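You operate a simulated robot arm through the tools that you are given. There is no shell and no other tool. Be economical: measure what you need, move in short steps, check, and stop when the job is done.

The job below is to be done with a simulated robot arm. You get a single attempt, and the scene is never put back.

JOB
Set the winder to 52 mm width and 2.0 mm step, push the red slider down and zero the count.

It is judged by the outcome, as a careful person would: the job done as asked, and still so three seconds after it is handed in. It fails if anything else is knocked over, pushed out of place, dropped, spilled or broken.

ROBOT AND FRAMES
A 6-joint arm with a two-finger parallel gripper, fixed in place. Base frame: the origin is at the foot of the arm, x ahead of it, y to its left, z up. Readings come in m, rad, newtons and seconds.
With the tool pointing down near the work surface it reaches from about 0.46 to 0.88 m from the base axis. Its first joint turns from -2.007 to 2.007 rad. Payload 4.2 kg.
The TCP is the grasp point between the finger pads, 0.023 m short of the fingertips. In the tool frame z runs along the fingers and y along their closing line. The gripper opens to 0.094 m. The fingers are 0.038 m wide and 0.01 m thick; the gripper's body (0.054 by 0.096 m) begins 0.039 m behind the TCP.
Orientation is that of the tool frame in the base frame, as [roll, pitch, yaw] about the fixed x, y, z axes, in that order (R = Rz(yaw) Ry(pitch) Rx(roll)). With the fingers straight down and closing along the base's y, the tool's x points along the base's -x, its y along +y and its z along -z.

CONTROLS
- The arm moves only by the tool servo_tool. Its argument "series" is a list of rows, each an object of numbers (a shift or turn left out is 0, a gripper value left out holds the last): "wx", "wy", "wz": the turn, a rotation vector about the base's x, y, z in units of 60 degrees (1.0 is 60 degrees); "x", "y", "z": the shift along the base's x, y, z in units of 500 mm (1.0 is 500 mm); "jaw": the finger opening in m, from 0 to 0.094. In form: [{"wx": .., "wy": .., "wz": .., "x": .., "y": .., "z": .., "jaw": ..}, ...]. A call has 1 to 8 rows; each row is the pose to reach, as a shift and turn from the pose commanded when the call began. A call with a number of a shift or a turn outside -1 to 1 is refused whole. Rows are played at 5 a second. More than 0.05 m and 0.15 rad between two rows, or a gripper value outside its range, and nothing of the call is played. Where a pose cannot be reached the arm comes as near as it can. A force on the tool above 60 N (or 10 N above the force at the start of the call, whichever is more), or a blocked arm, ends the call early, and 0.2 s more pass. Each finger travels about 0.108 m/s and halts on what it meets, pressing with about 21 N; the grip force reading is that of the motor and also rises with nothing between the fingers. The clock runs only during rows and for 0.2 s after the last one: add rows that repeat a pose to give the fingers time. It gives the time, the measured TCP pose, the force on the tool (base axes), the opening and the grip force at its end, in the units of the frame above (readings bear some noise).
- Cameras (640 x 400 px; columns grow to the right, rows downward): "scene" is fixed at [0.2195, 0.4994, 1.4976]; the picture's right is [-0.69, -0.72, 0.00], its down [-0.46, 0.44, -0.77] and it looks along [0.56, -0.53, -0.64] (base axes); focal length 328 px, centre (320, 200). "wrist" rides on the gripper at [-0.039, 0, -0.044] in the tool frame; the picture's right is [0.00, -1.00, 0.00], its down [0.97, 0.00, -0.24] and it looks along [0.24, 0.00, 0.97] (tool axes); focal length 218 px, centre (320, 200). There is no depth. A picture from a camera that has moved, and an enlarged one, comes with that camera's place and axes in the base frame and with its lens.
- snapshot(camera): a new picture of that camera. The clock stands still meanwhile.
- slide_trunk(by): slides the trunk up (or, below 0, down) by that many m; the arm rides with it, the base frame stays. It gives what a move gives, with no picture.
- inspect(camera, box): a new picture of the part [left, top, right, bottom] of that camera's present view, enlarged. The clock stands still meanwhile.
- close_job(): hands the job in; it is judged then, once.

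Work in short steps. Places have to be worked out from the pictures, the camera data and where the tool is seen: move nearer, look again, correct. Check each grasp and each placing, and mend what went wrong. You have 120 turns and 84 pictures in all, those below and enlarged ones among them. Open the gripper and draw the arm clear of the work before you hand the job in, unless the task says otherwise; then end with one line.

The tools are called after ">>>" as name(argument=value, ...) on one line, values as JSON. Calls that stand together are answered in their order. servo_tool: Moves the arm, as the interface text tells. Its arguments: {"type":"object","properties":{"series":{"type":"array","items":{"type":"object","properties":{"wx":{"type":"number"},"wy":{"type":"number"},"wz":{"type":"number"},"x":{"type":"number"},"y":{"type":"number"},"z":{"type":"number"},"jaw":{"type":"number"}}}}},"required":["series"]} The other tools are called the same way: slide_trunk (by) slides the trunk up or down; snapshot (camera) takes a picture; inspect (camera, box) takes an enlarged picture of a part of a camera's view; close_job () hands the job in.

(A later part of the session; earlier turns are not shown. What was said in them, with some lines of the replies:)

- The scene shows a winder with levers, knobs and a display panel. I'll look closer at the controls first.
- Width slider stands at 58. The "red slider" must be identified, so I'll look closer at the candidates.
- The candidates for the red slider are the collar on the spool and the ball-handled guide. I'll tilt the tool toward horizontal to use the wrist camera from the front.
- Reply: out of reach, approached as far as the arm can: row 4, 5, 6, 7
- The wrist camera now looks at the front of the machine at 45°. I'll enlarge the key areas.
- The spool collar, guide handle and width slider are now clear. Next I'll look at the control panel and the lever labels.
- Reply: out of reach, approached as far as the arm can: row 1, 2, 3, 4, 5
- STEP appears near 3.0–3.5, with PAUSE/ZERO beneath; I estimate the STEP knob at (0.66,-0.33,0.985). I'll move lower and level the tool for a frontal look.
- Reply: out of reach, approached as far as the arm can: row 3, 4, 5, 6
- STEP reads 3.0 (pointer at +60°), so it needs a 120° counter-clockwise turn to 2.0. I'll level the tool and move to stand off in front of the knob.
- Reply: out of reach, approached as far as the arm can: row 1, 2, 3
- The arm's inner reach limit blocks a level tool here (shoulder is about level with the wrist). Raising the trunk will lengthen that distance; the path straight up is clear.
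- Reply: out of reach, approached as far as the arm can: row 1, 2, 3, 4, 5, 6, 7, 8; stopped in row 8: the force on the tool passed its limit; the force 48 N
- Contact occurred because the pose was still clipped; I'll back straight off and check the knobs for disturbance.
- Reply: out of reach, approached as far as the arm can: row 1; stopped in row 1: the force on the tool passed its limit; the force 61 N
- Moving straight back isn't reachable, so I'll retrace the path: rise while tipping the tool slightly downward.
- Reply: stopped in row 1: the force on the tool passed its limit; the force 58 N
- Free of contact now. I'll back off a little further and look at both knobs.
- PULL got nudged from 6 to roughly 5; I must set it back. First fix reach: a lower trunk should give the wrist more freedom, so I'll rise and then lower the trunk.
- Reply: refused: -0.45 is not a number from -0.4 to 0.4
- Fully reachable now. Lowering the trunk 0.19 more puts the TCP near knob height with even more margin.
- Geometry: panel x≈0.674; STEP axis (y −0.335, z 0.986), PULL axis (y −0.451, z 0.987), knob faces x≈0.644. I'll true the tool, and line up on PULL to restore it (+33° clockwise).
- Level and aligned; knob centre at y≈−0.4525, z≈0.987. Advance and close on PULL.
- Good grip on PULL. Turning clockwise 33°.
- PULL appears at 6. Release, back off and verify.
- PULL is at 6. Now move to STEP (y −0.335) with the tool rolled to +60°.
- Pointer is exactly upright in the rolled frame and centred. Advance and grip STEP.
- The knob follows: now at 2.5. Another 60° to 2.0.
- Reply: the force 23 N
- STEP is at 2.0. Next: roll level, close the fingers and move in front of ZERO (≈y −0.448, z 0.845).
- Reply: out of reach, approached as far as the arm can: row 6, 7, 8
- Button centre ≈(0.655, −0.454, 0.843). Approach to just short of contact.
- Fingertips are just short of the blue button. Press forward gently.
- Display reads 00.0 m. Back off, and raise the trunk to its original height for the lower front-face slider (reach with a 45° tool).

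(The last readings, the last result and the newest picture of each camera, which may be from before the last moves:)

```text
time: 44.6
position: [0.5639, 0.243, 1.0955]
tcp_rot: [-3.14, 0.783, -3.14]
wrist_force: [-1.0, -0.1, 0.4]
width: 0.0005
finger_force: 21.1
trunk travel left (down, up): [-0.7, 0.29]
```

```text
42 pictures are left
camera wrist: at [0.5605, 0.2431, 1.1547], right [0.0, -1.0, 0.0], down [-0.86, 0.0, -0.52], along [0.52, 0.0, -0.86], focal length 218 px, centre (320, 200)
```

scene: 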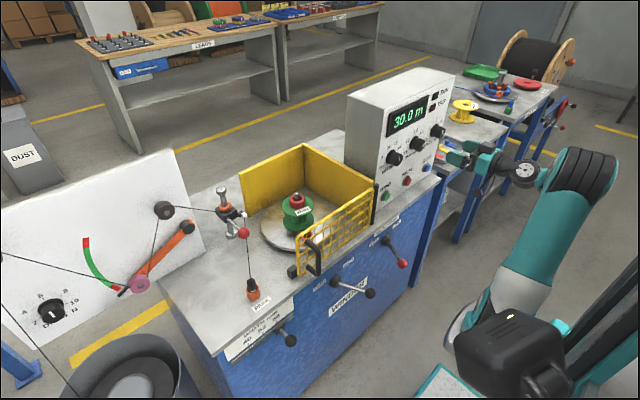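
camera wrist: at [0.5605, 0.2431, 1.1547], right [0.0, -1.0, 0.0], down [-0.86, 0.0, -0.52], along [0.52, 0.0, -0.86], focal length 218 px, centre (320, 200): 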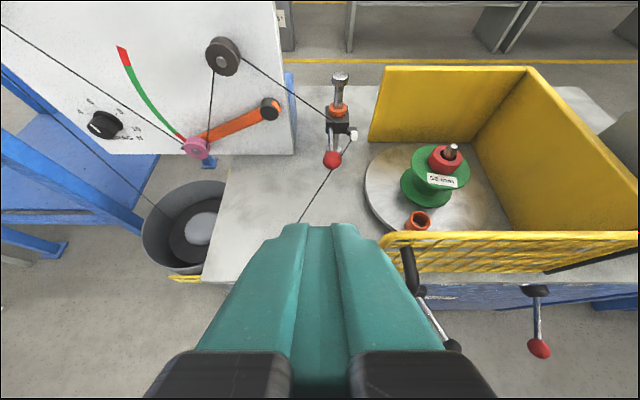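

Open the jaws and back off slightly to see the width slider between the fingers.

>>> servo_tool(series=[{"x": -0.03, "jaw": 0.094}, {"x": -0.06, "z": -0.05}, {"x": -0.06, "z": -0.1}, {"x": -0.06, "z": -0.18}, {"x": -0.06, "z": -0.26}, {"x": -0.06, "z": -0.34}])

>>> snapshot(camera="wrist")

```text
time: 46.0
position: [0.5328, 0.2418, 0.9256]
tcp_rot: [-3.136, 0.784, -3.136]
wrist_force: [-0.4, -0.3, -0.2]
width: 0.0938
finger_force: 0.0
trunk travel left (down, up): [-0.7, 0.29]
```

```text
41 pictures are left
camera wrist: at [0.5298, 0.2422, 0.9843], right [0.0, -1.0, 0.0], down [-0.86, 0.0, -0.52], along [0.52, 0.0, -0.86], focal length 218 px, centre (320, 200)
```

wrist: 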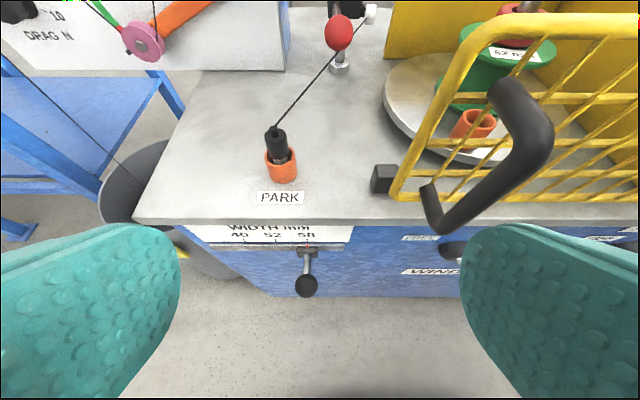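

>>> inspect(camera="wrist", box=[180, 190, 400, 310])

```text
2.91 times, centred on (290, 250) of wrist
camera zoom: at [0.5298, 0.2422, 0.9843], right [0.0, -1.0, 0.0], down [-0.86, 0.0, -0.52], along [0.52, 0.0, -0.86], focal length 635 px, centre (407, 54)
```

zoom: 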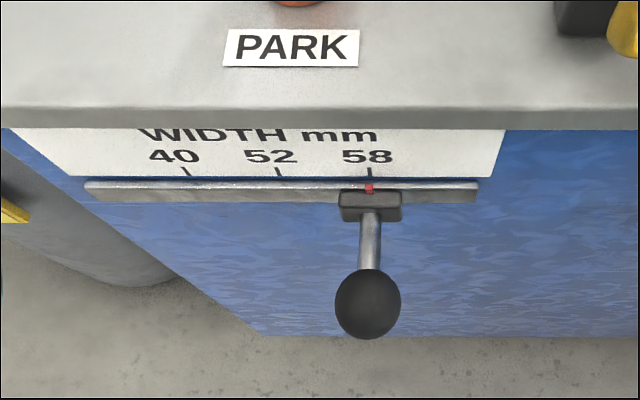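

Ball ≈(0.584, 0.261, 0.664), pointer on the 58 tick; the 52 tick is about 43 mm to +y. I'll descend in front of it.

>>> servo_tool(series=[{"x": -0.01, "y": 0.01, "z": -0.08}, {"x": -0.02, "y": 0.02, "z": -0.16}, {"x": -0.02, "y": 0.03, "z": -0.24}, {"x": -0.01, "y": 0.038, "z": -0.32}, {"x": 0.0, "y": 0.038, "z": -0.37}])

>>> snapshot(camera="wrist")

```text
time: 47.2
position: [0.5341, 0.2624, 0.7399]
tcp_rot: [-3.138, 0.787, -3.136]
wrist_force: [-0.4, 0.9, -0.6]
width: 0.0941
finger_force: 0.1
trunk travel left (down, up): [-0.7, 0.29]
```

```text
39 pictures are left
camera wrist: at [0.5302, 0.2625, 0.7994], right [0.0, -1.0, 0.0], down [-0.86, 0.0, -0.52], along [0.52, 0.0, -0.86], focal length 218 px, centre (320, 200)
```

wrist: 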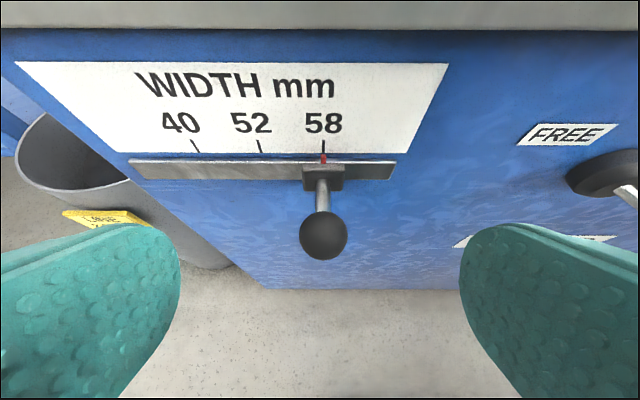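

Ball ≈(0.586, 0.260, 0.660); tick spacing ≈42 mm. Approach along the tool axis and grip.

>>> servo_tool(series=[{"x": 0.03, "y": -0.003, "z": -0.06}, {"x": 0.06, "y": -0.003, "z": -0.11}, {"x": 0.09, "y": -0.003, "z": -0.148}, {"x": 0.09, "y": -0.003, "z": -0.148, "jaw": 0.025}, {"x": 0.09, "y": -0.003, "z": -0.148, "jaw": 0.025}, {"x": 0.09, "y": -0.003, "z": -0.148, "jaw": 0.025}])

>>> snapshot(camera="wrist")

```text
time: 48.6
position: [0.5792, 0.2602, 0.6666]
tcp_rot: [-3.136, 0.787, -3.135]
wrist_force: [3.6, 1.1, -3.1]
width: 0.0314
finger_force: 45.3
trunk travel left (down, up): [-0.7, 0.29]
```

```text
38 pictures are left
camera wrist: at [0.5758, 0.2607, 0.7254], right [0.0, -1.0, 0.0], down [-0.86, 0.0, -0.52], along [0.52, 0.0, -0.86], focal length 218 px, centre (320, 200)
```

wrist: 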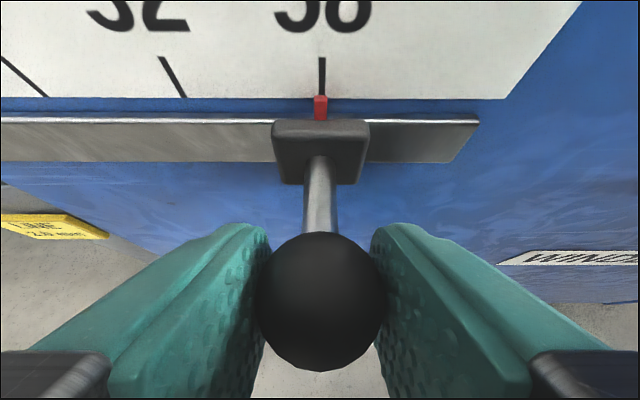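

Gripped. Slide toward +y by 38 mm, then check.

>>> servo_tool(series=[{"y": 0.02}, {"y": 0.04}, {"y": 0.06}, {"y": 0.076}, {"y": 0.076}])

>>> snapshot(camera="wrist")

```text
time: 49.8
position: [0.578, 0.2998, 0.666]
tcp_rot: [-3.136, 0.781, -3.136]
wrist_force: [11.5, 0.3, -10.9]
width: 0.0314
finger_force: 44.3
trunk travel left (down, up): [-0.7, 0.29]
```

```text
37 pictures are left
camera wrist: at [0.5758, 0.2994, 0.7254], right [0.0, -1.0, 0.0], down [-0.86, 0.0, -0.52], along [0.52, 0.0, -0.86], focal length 218 px, centre (320, 200)
```

wrist: 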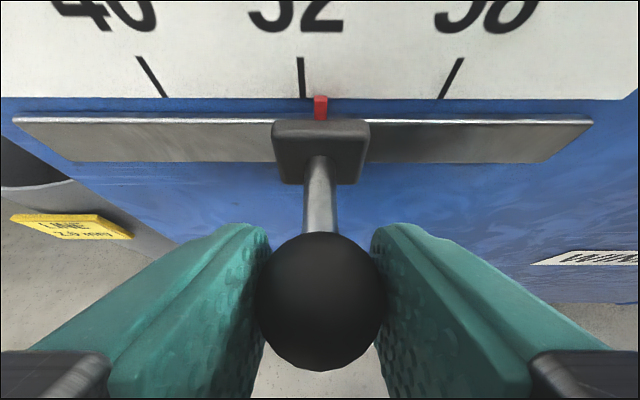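

52 tick is 18–19 px left of the pointer, ≈6 mm more.

>>> servo_tool(series=[{"y": 0.006}, {"y": 0.012}, {"y": 0.012}])

>>> inspect(camera="wrist", box=[220, 0, 420, 125])

```text
time: 50.6
position: [0.5795, 0.3053, 0.666]
tcp_rot: [-3.135, 0.784, -3.136]
wrist_force: [11.9, -0.6, -11.1]
width: 0.0315
finger_force: 44.9
trunk travel left (down, up): [-0.7, 0.29]
```

```text
3.20 times, centred on (320, 62) of wrist
camera zoom: at [0.5758, 0.3051, 0.7255], right [0.0, -1.0, 0.0], down [-0.86, 0.0, -0.52], along [0.52, 0.0, -0.86], focal length 698 px, centre (320, 640)
```

zoom: 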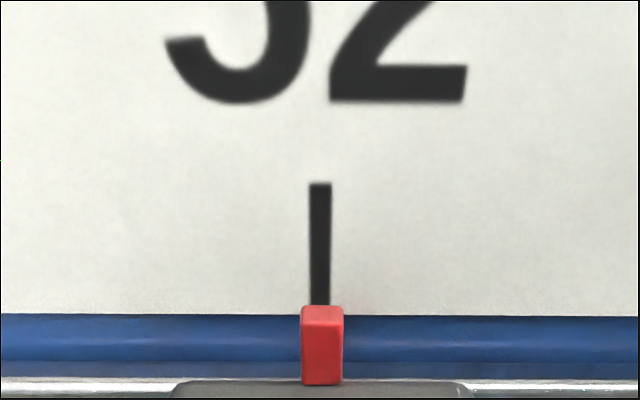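

The pointer sits exactly on 52. Release and back off along the tool axis, then check.

>>> servo_tool(series=[{"jaw": 0.094}, {"jaw": 0.094}, {"jaw": 0.094}, {"x": -0.05, "z": 0.05}, {"x": -0.09, "z": 0.12}])

>>> snapshot(camera="wrist")

```text
time: 51.8
position: [0.5325, 0.3048, 0.7265]
tcp_rot: [-3.135, 0.786, -3.136]
wrist_force: [0.1, -0.2, -0.6]
width: 0.0939
finger_force: 0.0
trunk travel left (down, up): [-0.7, 0.29]
```

```text
35 pictures are left
camera wrist: at [0.5299, 0.3052, 0.7854], right [0.0, -1.0, 0.0], down [-0.86, 0.0, -0.52], along [0.52, 0.0, -0.86], focal length 218 px, centre (320, 200)
```

wrist: 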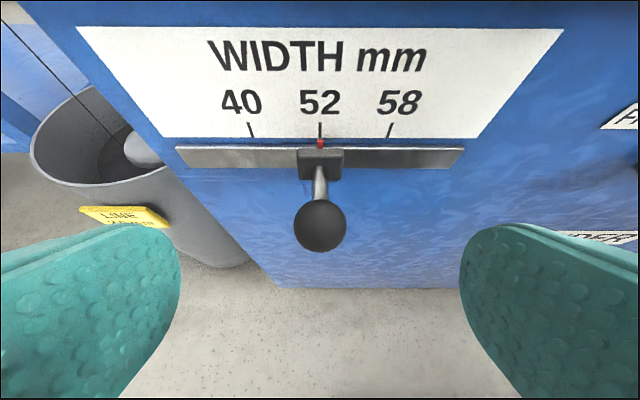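

Width is on 52. Now examine the red collar on the spool and the red-handled guide from a lower angle.

>>> servo_tool(series=[{"z": 0.09}, {"z": 0.18}, {"z": 0.27, "y": -0.04}, {"z": 0.36, "y": -0.1}, {"z": 0.42, "y": -0.16, "wy": -0.05}, {"z": 0.46, "y": -0.23, "wy": -0.1}, {"z": 0.5, "y": -0.3, "wy": -0.15}])

>>> snapshot(camera="wrist")

```text
refused: row 4 steps farther than a row can; nothing moved
```

```text
34 pictures are left
camera wrist: at [0.5299, 0.3052, 0.7854], right [0.0, -1.0, 0.0], down [-0.86, 0.0, -0.52], along [0.52, 0.0, -0.86], focal length 218 px, centre (320, 200)
```

wrist: 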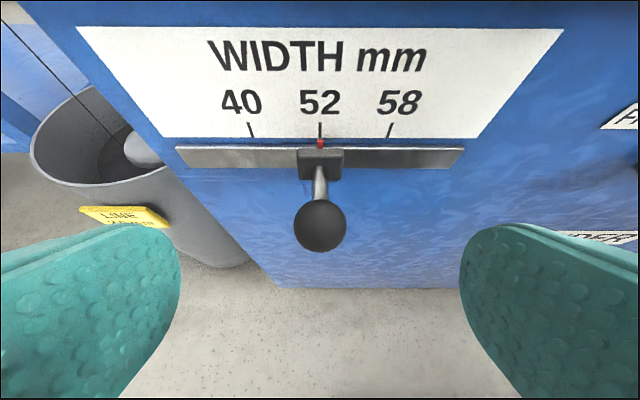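

>>> servo_tool(series=[{"z": 0.09, "x": -0.02}, {"z": 0.18, "x": -0.02}, {"z": 0.27, "x": -0.02}, {"z": 0.36, "x": -0.02}, {"z": 0.42, "x": -0.02, "y": -0.06, "wy": -0.05}, {"z": 0.46, "x": -0.02, "y": -0.12, "wy": -0.1}, {"z": 0.5, "x": -0.02, "y": -0.19, "wy": -0.15}, {"z": 0.5, "x": -0.02, "y": -0.27, "wy": -0.15}])

>>> snapshot(camera="wrist")

```text
time: 53.6
position: [0.5251, 0.1695, 0.9772]
tcp_rot: [-3.136, 0.94, -3.133]
wrist_force: [-0.4, -0.2, -0.2]
width: 0.0939
finger_force: 0.1
trunk travel left (down, up): [-0.7, 0.29]
```

```text
33 pictures are left
camera wrist: at [0.5118, 0.1707, 1.0348], right [0.0, -1.0, 0.0], down [-0.76, 0.0, -0.64], along [0.64, 0.0, -0.76], focal length 218 px, centre (320, 200)
```

wrist: 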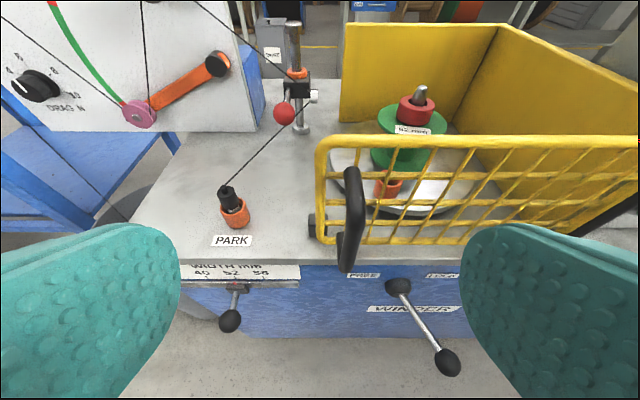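

>>> inspect(camera="wrist", box=[240, 10, 350, 150])

>>> inspect(camera="wrist", box=[350, 70, 470, 150])

```text
2.86 times, centred on (295, 80) of wrist
camera zoom: at [0.5118, 0.1707, 1.0348], right [0.0, -1.0, 0.0], down [-0.76, 0.0, -0.64], along [0.64, 0.0, -0.76], focal length 624 px, centre (391, 543)
```

zoom: 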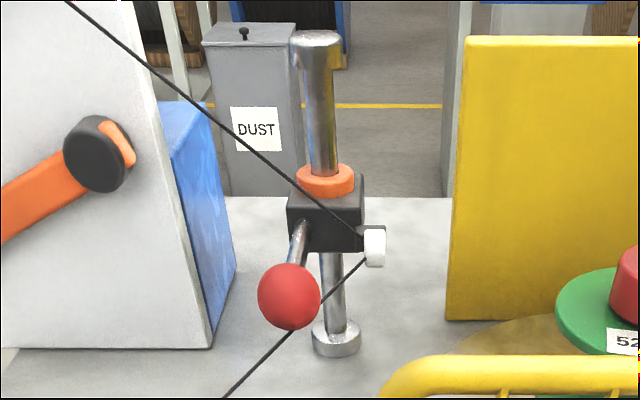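

```text
5.00 times, centred on (410, 110) of wrist
camera zoom: at [0.5118, 0.1707, 1.0348], right [0.0, -1.0, 0.0], down [-0.76, 0.0, -0.64], along [0.64, 0.0, -0.76], focal length 1091 px, centre (-130, 650)
```

zoom: 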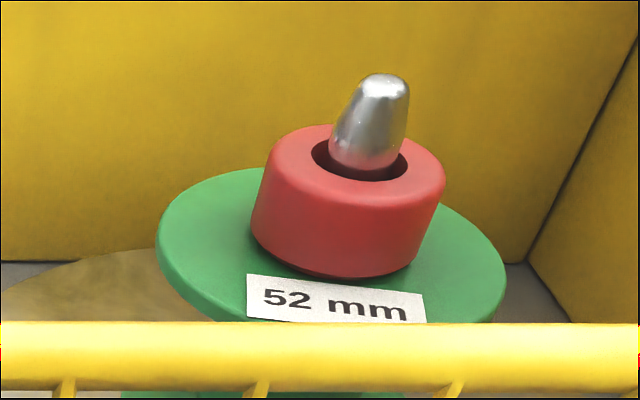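

The collar already sits on the flange; the only real vertical slider is the red-handled block on the post, with ~65 mm free post beneath it. Its ball is at ≈(0.808, 0.222, 0.873). I'll move above it with a 30° tilted tool.

>>> servo_tool(series=[{"z": 0.06, "x": 0.02, "y": 0.03, "wy": 0.05, "jaw": 0.06}, {"z": 0.1, "x": 0.1, "y": 0.06, "wy": 0.1}, {"z": 0.12, "x": 0.18, "y": 0.09, "wy": 0.2}, {"z": 0.12, "x": 0.26, "y": 0.105, "wy": 0.3}, {"z": 0.12, "x": 0.34, "y": 0.105, "wy": 0.4}, {"z": 0.12, "x": 0.42, "y": 0.105, "wy": 0.4}, {"z": 0.12, "x": 0.48, "y": 0.105, "wy": 0.4}])

>>> snapshot(camera="wrist")

>>> snapshot(camera="scene")

```text
time: 55.2
position: [0.7633, 0.2208, 1.0377]
tcp_rot: [-3.14, 0.521, -3.136]
wrist_force: [-0.2, -0.3, -0.4]
width: 0.0601
finger_force: 0.1
trunk travel left (down, up): [-0.7, 0.29]
```

```text
30 pictures are left
camera wrist: at [0.7757, 0.2216, 1.0954], right [0.0, -1.0, 0.0], down [-0.96, 0.0, -0.28], along [0.28, 0.0, -0.96], focal length 218 px, centre (320, 200)
```

wrist: 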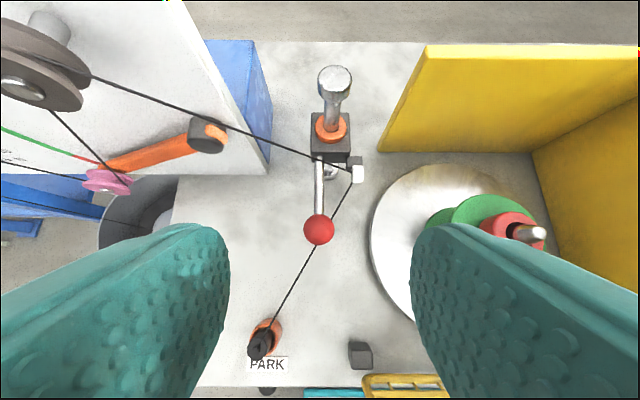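

```text
29 pictures are left
```

scene: 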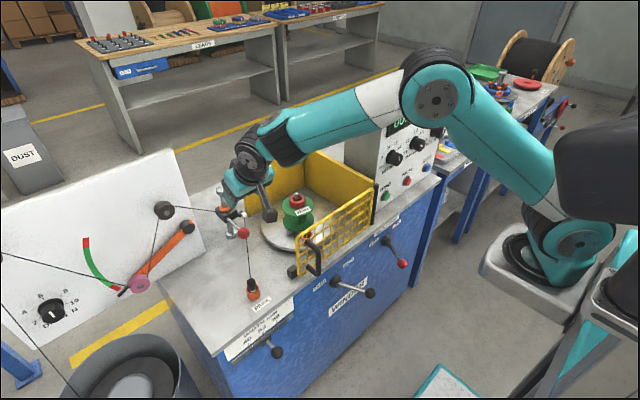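

Ball confirmed at (0.8086, 0.2226, 0.873). Descend to straddle it, jaws at 60 mm.

>>> servo_tool(series=[{"x": 0.03, "y": 0.004, "z": -0.08}, {"x": 0.05, "y": 0.004, "z": -0.16}, {"x": 0.065, "y": 0.004, "z": -0.24}, {"x": 0.077, "y": 0.004, "z": -0.307}])

>>> snapshot(camera="wrist")

```text
time: 56.2
position: [0.8028, 0.2237, 0.8857]
tcp_rot: [-3.139, 0.524, -3.139]
wrist_force: [-1.0, 0.0, 0.4]
width: 0.06
finger_force: 0.0
trunk travel left (down, up): [-0.7, 0.29]
```

```text
28 pictures are left
camera wrist: at [0.8145, 0.2246, 0.9424], right [0.0, -1.0, 0.0], down [-0.96, 0.0, -0.28], along [0.28, 0.0, -0.96], focal length 218 px, centre (320, 200)
```

wrist: 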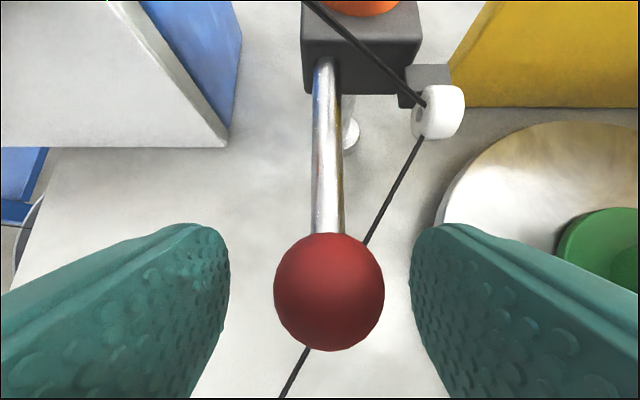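

Well placed. Close on the ball and push down about 30 mm first.

>>> servo_tool(series=[{"y": -0.006}, {"y": -0.006, "jaw": 0.025}, {"y": -0.006, "jaw": 0.025}, {"y": -0.006, "jaw": 0.025}, {"y": -0.006, "z": -0.02}, {"y": -0.006, "z": -0.04}, {"y": -0.006, "z": -0.06}])

>>> snapshot(camera="wrist")

```text
time: 57.8
position: [0.8026, 0.2216, 0.8537]
tcp_rot: [-3.138, 0.523, -3.135]
wrist_force: [-7.4, 3.9, -0.4]
width: 0.0312
finger_force: 44.8
trunk travel left (down, up): [-0.7, 0.29]
```

```text
27 pictures are left
camera wrist: at [0.8139, 0.2221, 0.9113], right [0.0, -1.0, 0.0], down [-0.96, 0.0, -0.28], along [0.28, 0.0, -0.96], focal length 218 px, centre (320, 200)
```

wrist: 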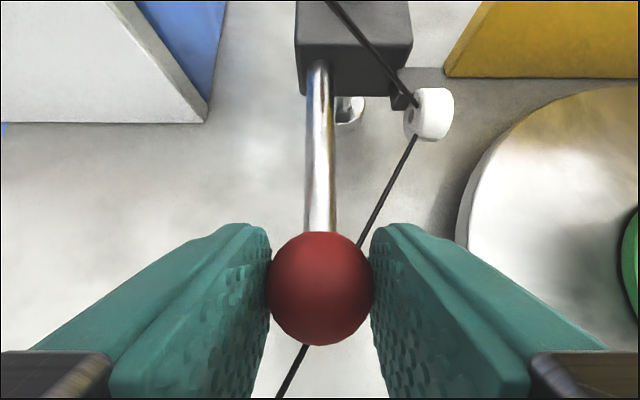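

The slider moves down with me. Continue carefully until it meets the stop.

>>> servo_tool(series=[{"z": -0.012}, {"z": -0.024}, {"z": -0.036}, {"z": -0.048}, {"z": -0.058}])

>>> snapshot(camera="wrist")

>>> inspect(camera="scene", box=[185, 160, 285, 260])

```text
time: 59.0
position: [0.8026, 0.2223, 0.829]
tcp_rot: [3.14, 0.528, -3.138]
wrist_force: [-16.5, 0.8, 27.2]
width: 0.0312
finger_force: 45.2
trunk travel left (down, up): [-0.7, 0.29]
```

```text
26 pictures are left
camera wrist: at [0.8136, 0.222, 0.887], right [0.0, -1.0, 0.0], down [-0.96, 0.0, -0.28], along [0.28, 0.0, -0.96], focal length 218 px, centre (320, 200)
```

wrist: 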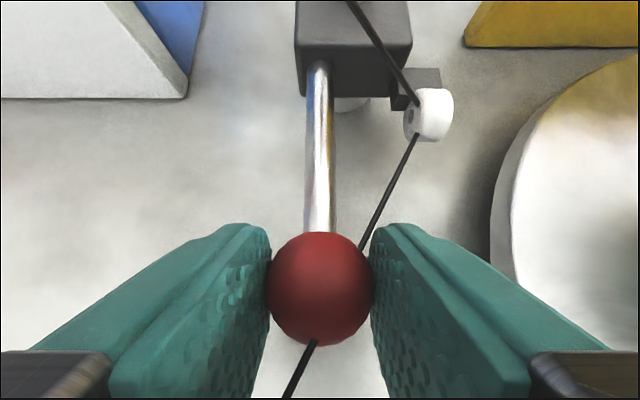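

```text
4.00 times, centred on (235, 210) of scene
camera zoom: at [0.2195, 0.4994, 1.4976], right [-0.69, -0.72, 0.0], down [-0.46, 0.44, -0.77], along [0.56, -0.53, -0.64], focal length 1312 px, centre (660, 160)
```

zoom: 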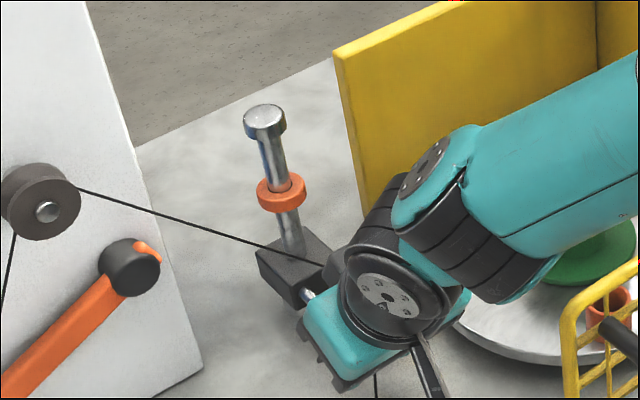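

Upward reaction of 27 N: the slider hit its lower stop, leaving the orange ring (upper stop) behind. Release gently and rise, then check it stays.

>>> servo_tool(series=[{"z": 0.006}, {"z": 0.006, "jaw": 0.06}, {"z": 0.006, "jaw": 0.06}, {"z": 0.08}, {"z": 0.16, "x": -0.01}, {"z": 0.24, "x": -0.03}, {"z": 0.32, "x": -0.06}])

>>> snapshot(camera="wrist")

```text
time: 60.6
position: [0.7721, 0.2202, 0.9829]
tcp_rot: [-3.137, 0.522, -3.136]
wrist_force: [0.7, 1.0, -0.2]
width: 0.06
finger_force: 0.1
trunk travel left (down, up): [-0.7, 0.29]
```

```text
24 pictures are left
camera wrist: at [0.7835, 0.2212, 1.0415], right [0.0, -1.0, 0.0], down [-0.96, 0.0, -0.28], along [0.28, 0.0, -0.96], focal length 218 px, centre (320, 200)
```

wrist: 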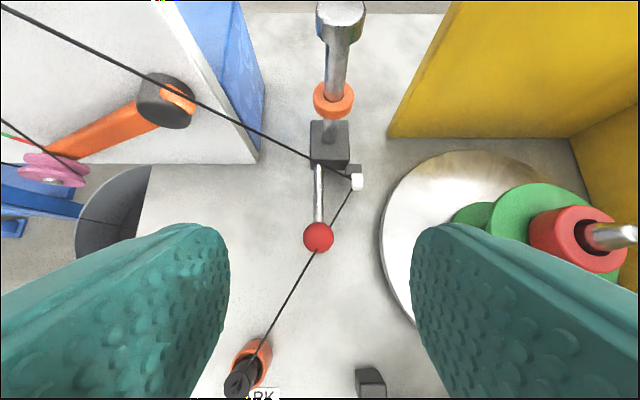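

It stays down. Retract clear and take final checks of everything.

>>> servo_tool(series=[{"z": 0.09, "x": -0.03}, {"z": 0.17, "x": -0.07}, {"z": 0.25, "x": -0.12}, {"z": 0.32, "x": -0.17}, {"z": 0.38, "x": -0.24, "y": -0.02}, {"z": 0.42, "x": -0.3, "y": -0.08}, {"z": 0.44, "x": -0.34, "y": -0.16}, {"z": 0.44, "x": -0.36, "y": -0.25, "jaw": 0.094}])

>>> snapshot(camera="scene")

>>> inspect(camera="scene", box=[195, 175, 275, 245])

>>> inspect(camera="scene", box=[370, 70, 470, 190])

>>> inspect(camera="scene", box=[220, 270, 320, 370])

```text
time: 62.4
position: [0.5907, 0.0959, 1.203]
tcp_rot: [-3.138, 0.522, -3.137]
wrist_force: [-0.9, 0.8, -1.1]
width: 0.0942
finger_force: 0.1
trunk travel left (down, up): [-0.7, 0.29]
```

```text
23 pictures are left
```

scene: 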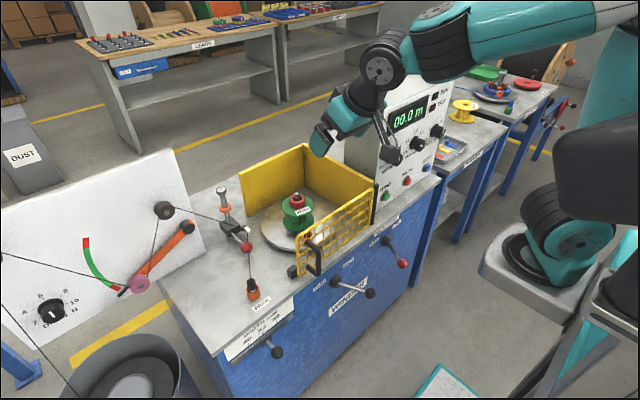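

```text
5.71 times, centred on (235, 210) of scene
camera zoom: at [0.2195, 0.4994, 1.4976], right [-0.69, -0.72, 0.0], down [-0.46, 0.44, -0.77], along [0.56, -0.53, -0.64], focal length 1874 px, centre (806, 143)
```

zoom: 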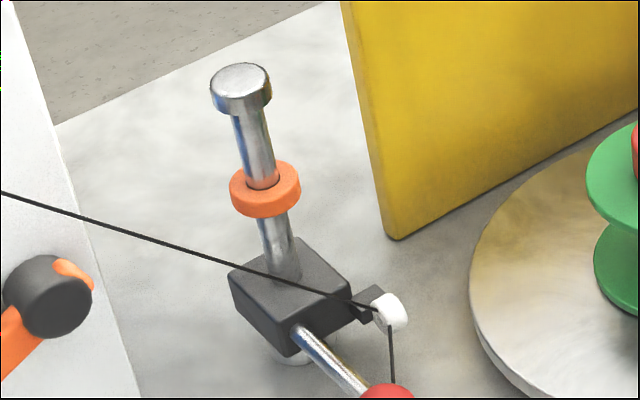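

```text
3.33 times, centred on (420, 130) of scene
camera zoom: at [0.2195, 0.4994, 1.4976], right [-0.69, -0.72, 0.0], down [-0.46, 0.44, -0.77], along [0.56, -0.53, -0.64], focal length 1093 px, centre (-13, 433)
```

zoom: 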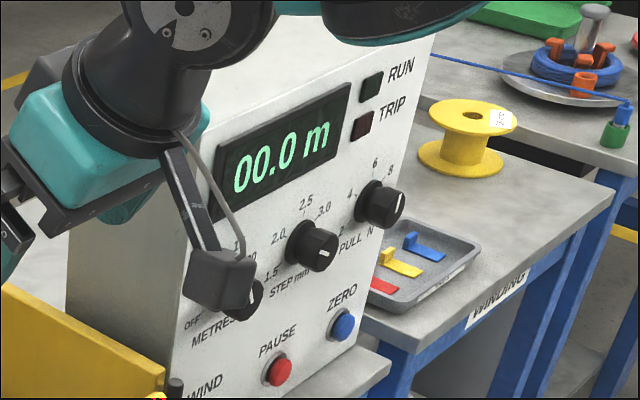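

```text
4.00 times, centred on (270, 320) of scene
camera zoom: at [0.2195, 0.4994, 1.4976], right [-0.69, -0.72, 0.0], down [-0.46, 0.44, -0.77], along [0.56, -0.53, -0.64], focal length 1312 px, centre (520, -280)
```

zoom: 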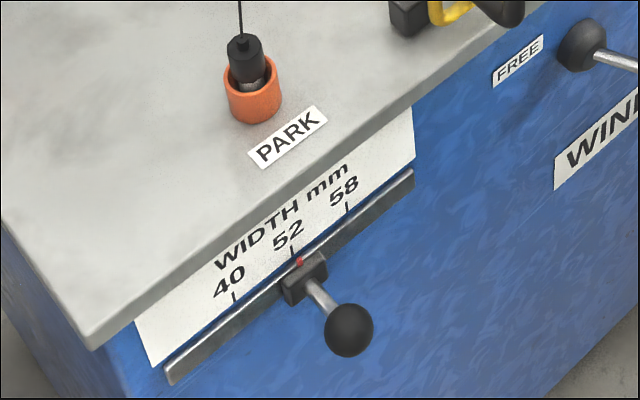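

All settings read correctly. The orange ring looks a few mm lower than before, so I'll let time pass and check that nothing is still moving.

>>> servo_tool(series=[{"x": -0.02}, {"x": -0.04}, {"x": -0.04}, {"x": -0.04}, {"x": -0.04}, {"x": -0.04}, {"x": -0.04}, {"x": -0.04}])

>>> inspect(camera="scene", box=[195, 185, 275, 255])

>>> inspect(camera="wrist", box=[160, 0, 480, 200])

```text
time: 64.2
position: [0.5719, 0.0957, 1.2027]
tcp_rot: [-3.137, 0.523, -3.136]
wrist_force: [1.0, -0.5, -0.5]
width: 0.0941
finger_force: 0.0
trunk travel left (down, up): [-0.7, 0.29]
```

```text
5.71 times, centred on (235, 220) of scene
camera zoom: at [0.2195, 0.4994, 1.4976], right [-0.69, -0.72, 0.0], down [-0.46, 0.44, -0.77], along [0.56, -0.53, -0.64], focal length 1874 px, centre (806, 86)
```

zoom: 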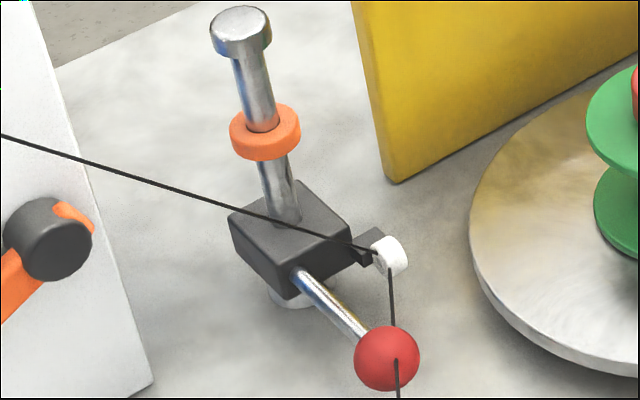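

```text
2.00 times, centred on (320, 100) of wrist
camera zoom: at [0.5835, 0.0967, 1.2617], right [0.0, -1.0, 0.0], down [-0.96, 0.0, -0.28], along [0.28, 0.0, -0.96], focal length 436 px, centre (320, 400)
```

zoom: 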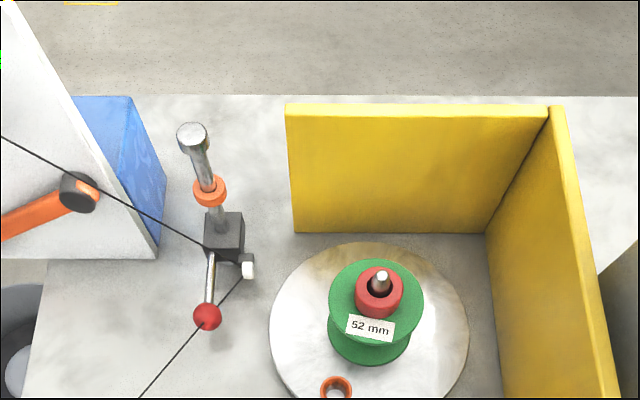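

The slider, ring and everything else are steady and the arm is clear, so I'm handing in.

>>> close_job()

```text
The job is handed in.
```

The winder is at 52 mm width and 2.0 mm step, the red-handled slider on the post is down against its stop, and the count reads 00.0 m; I knocked the PULL knob off 6 N on the way and turned it back to 6.
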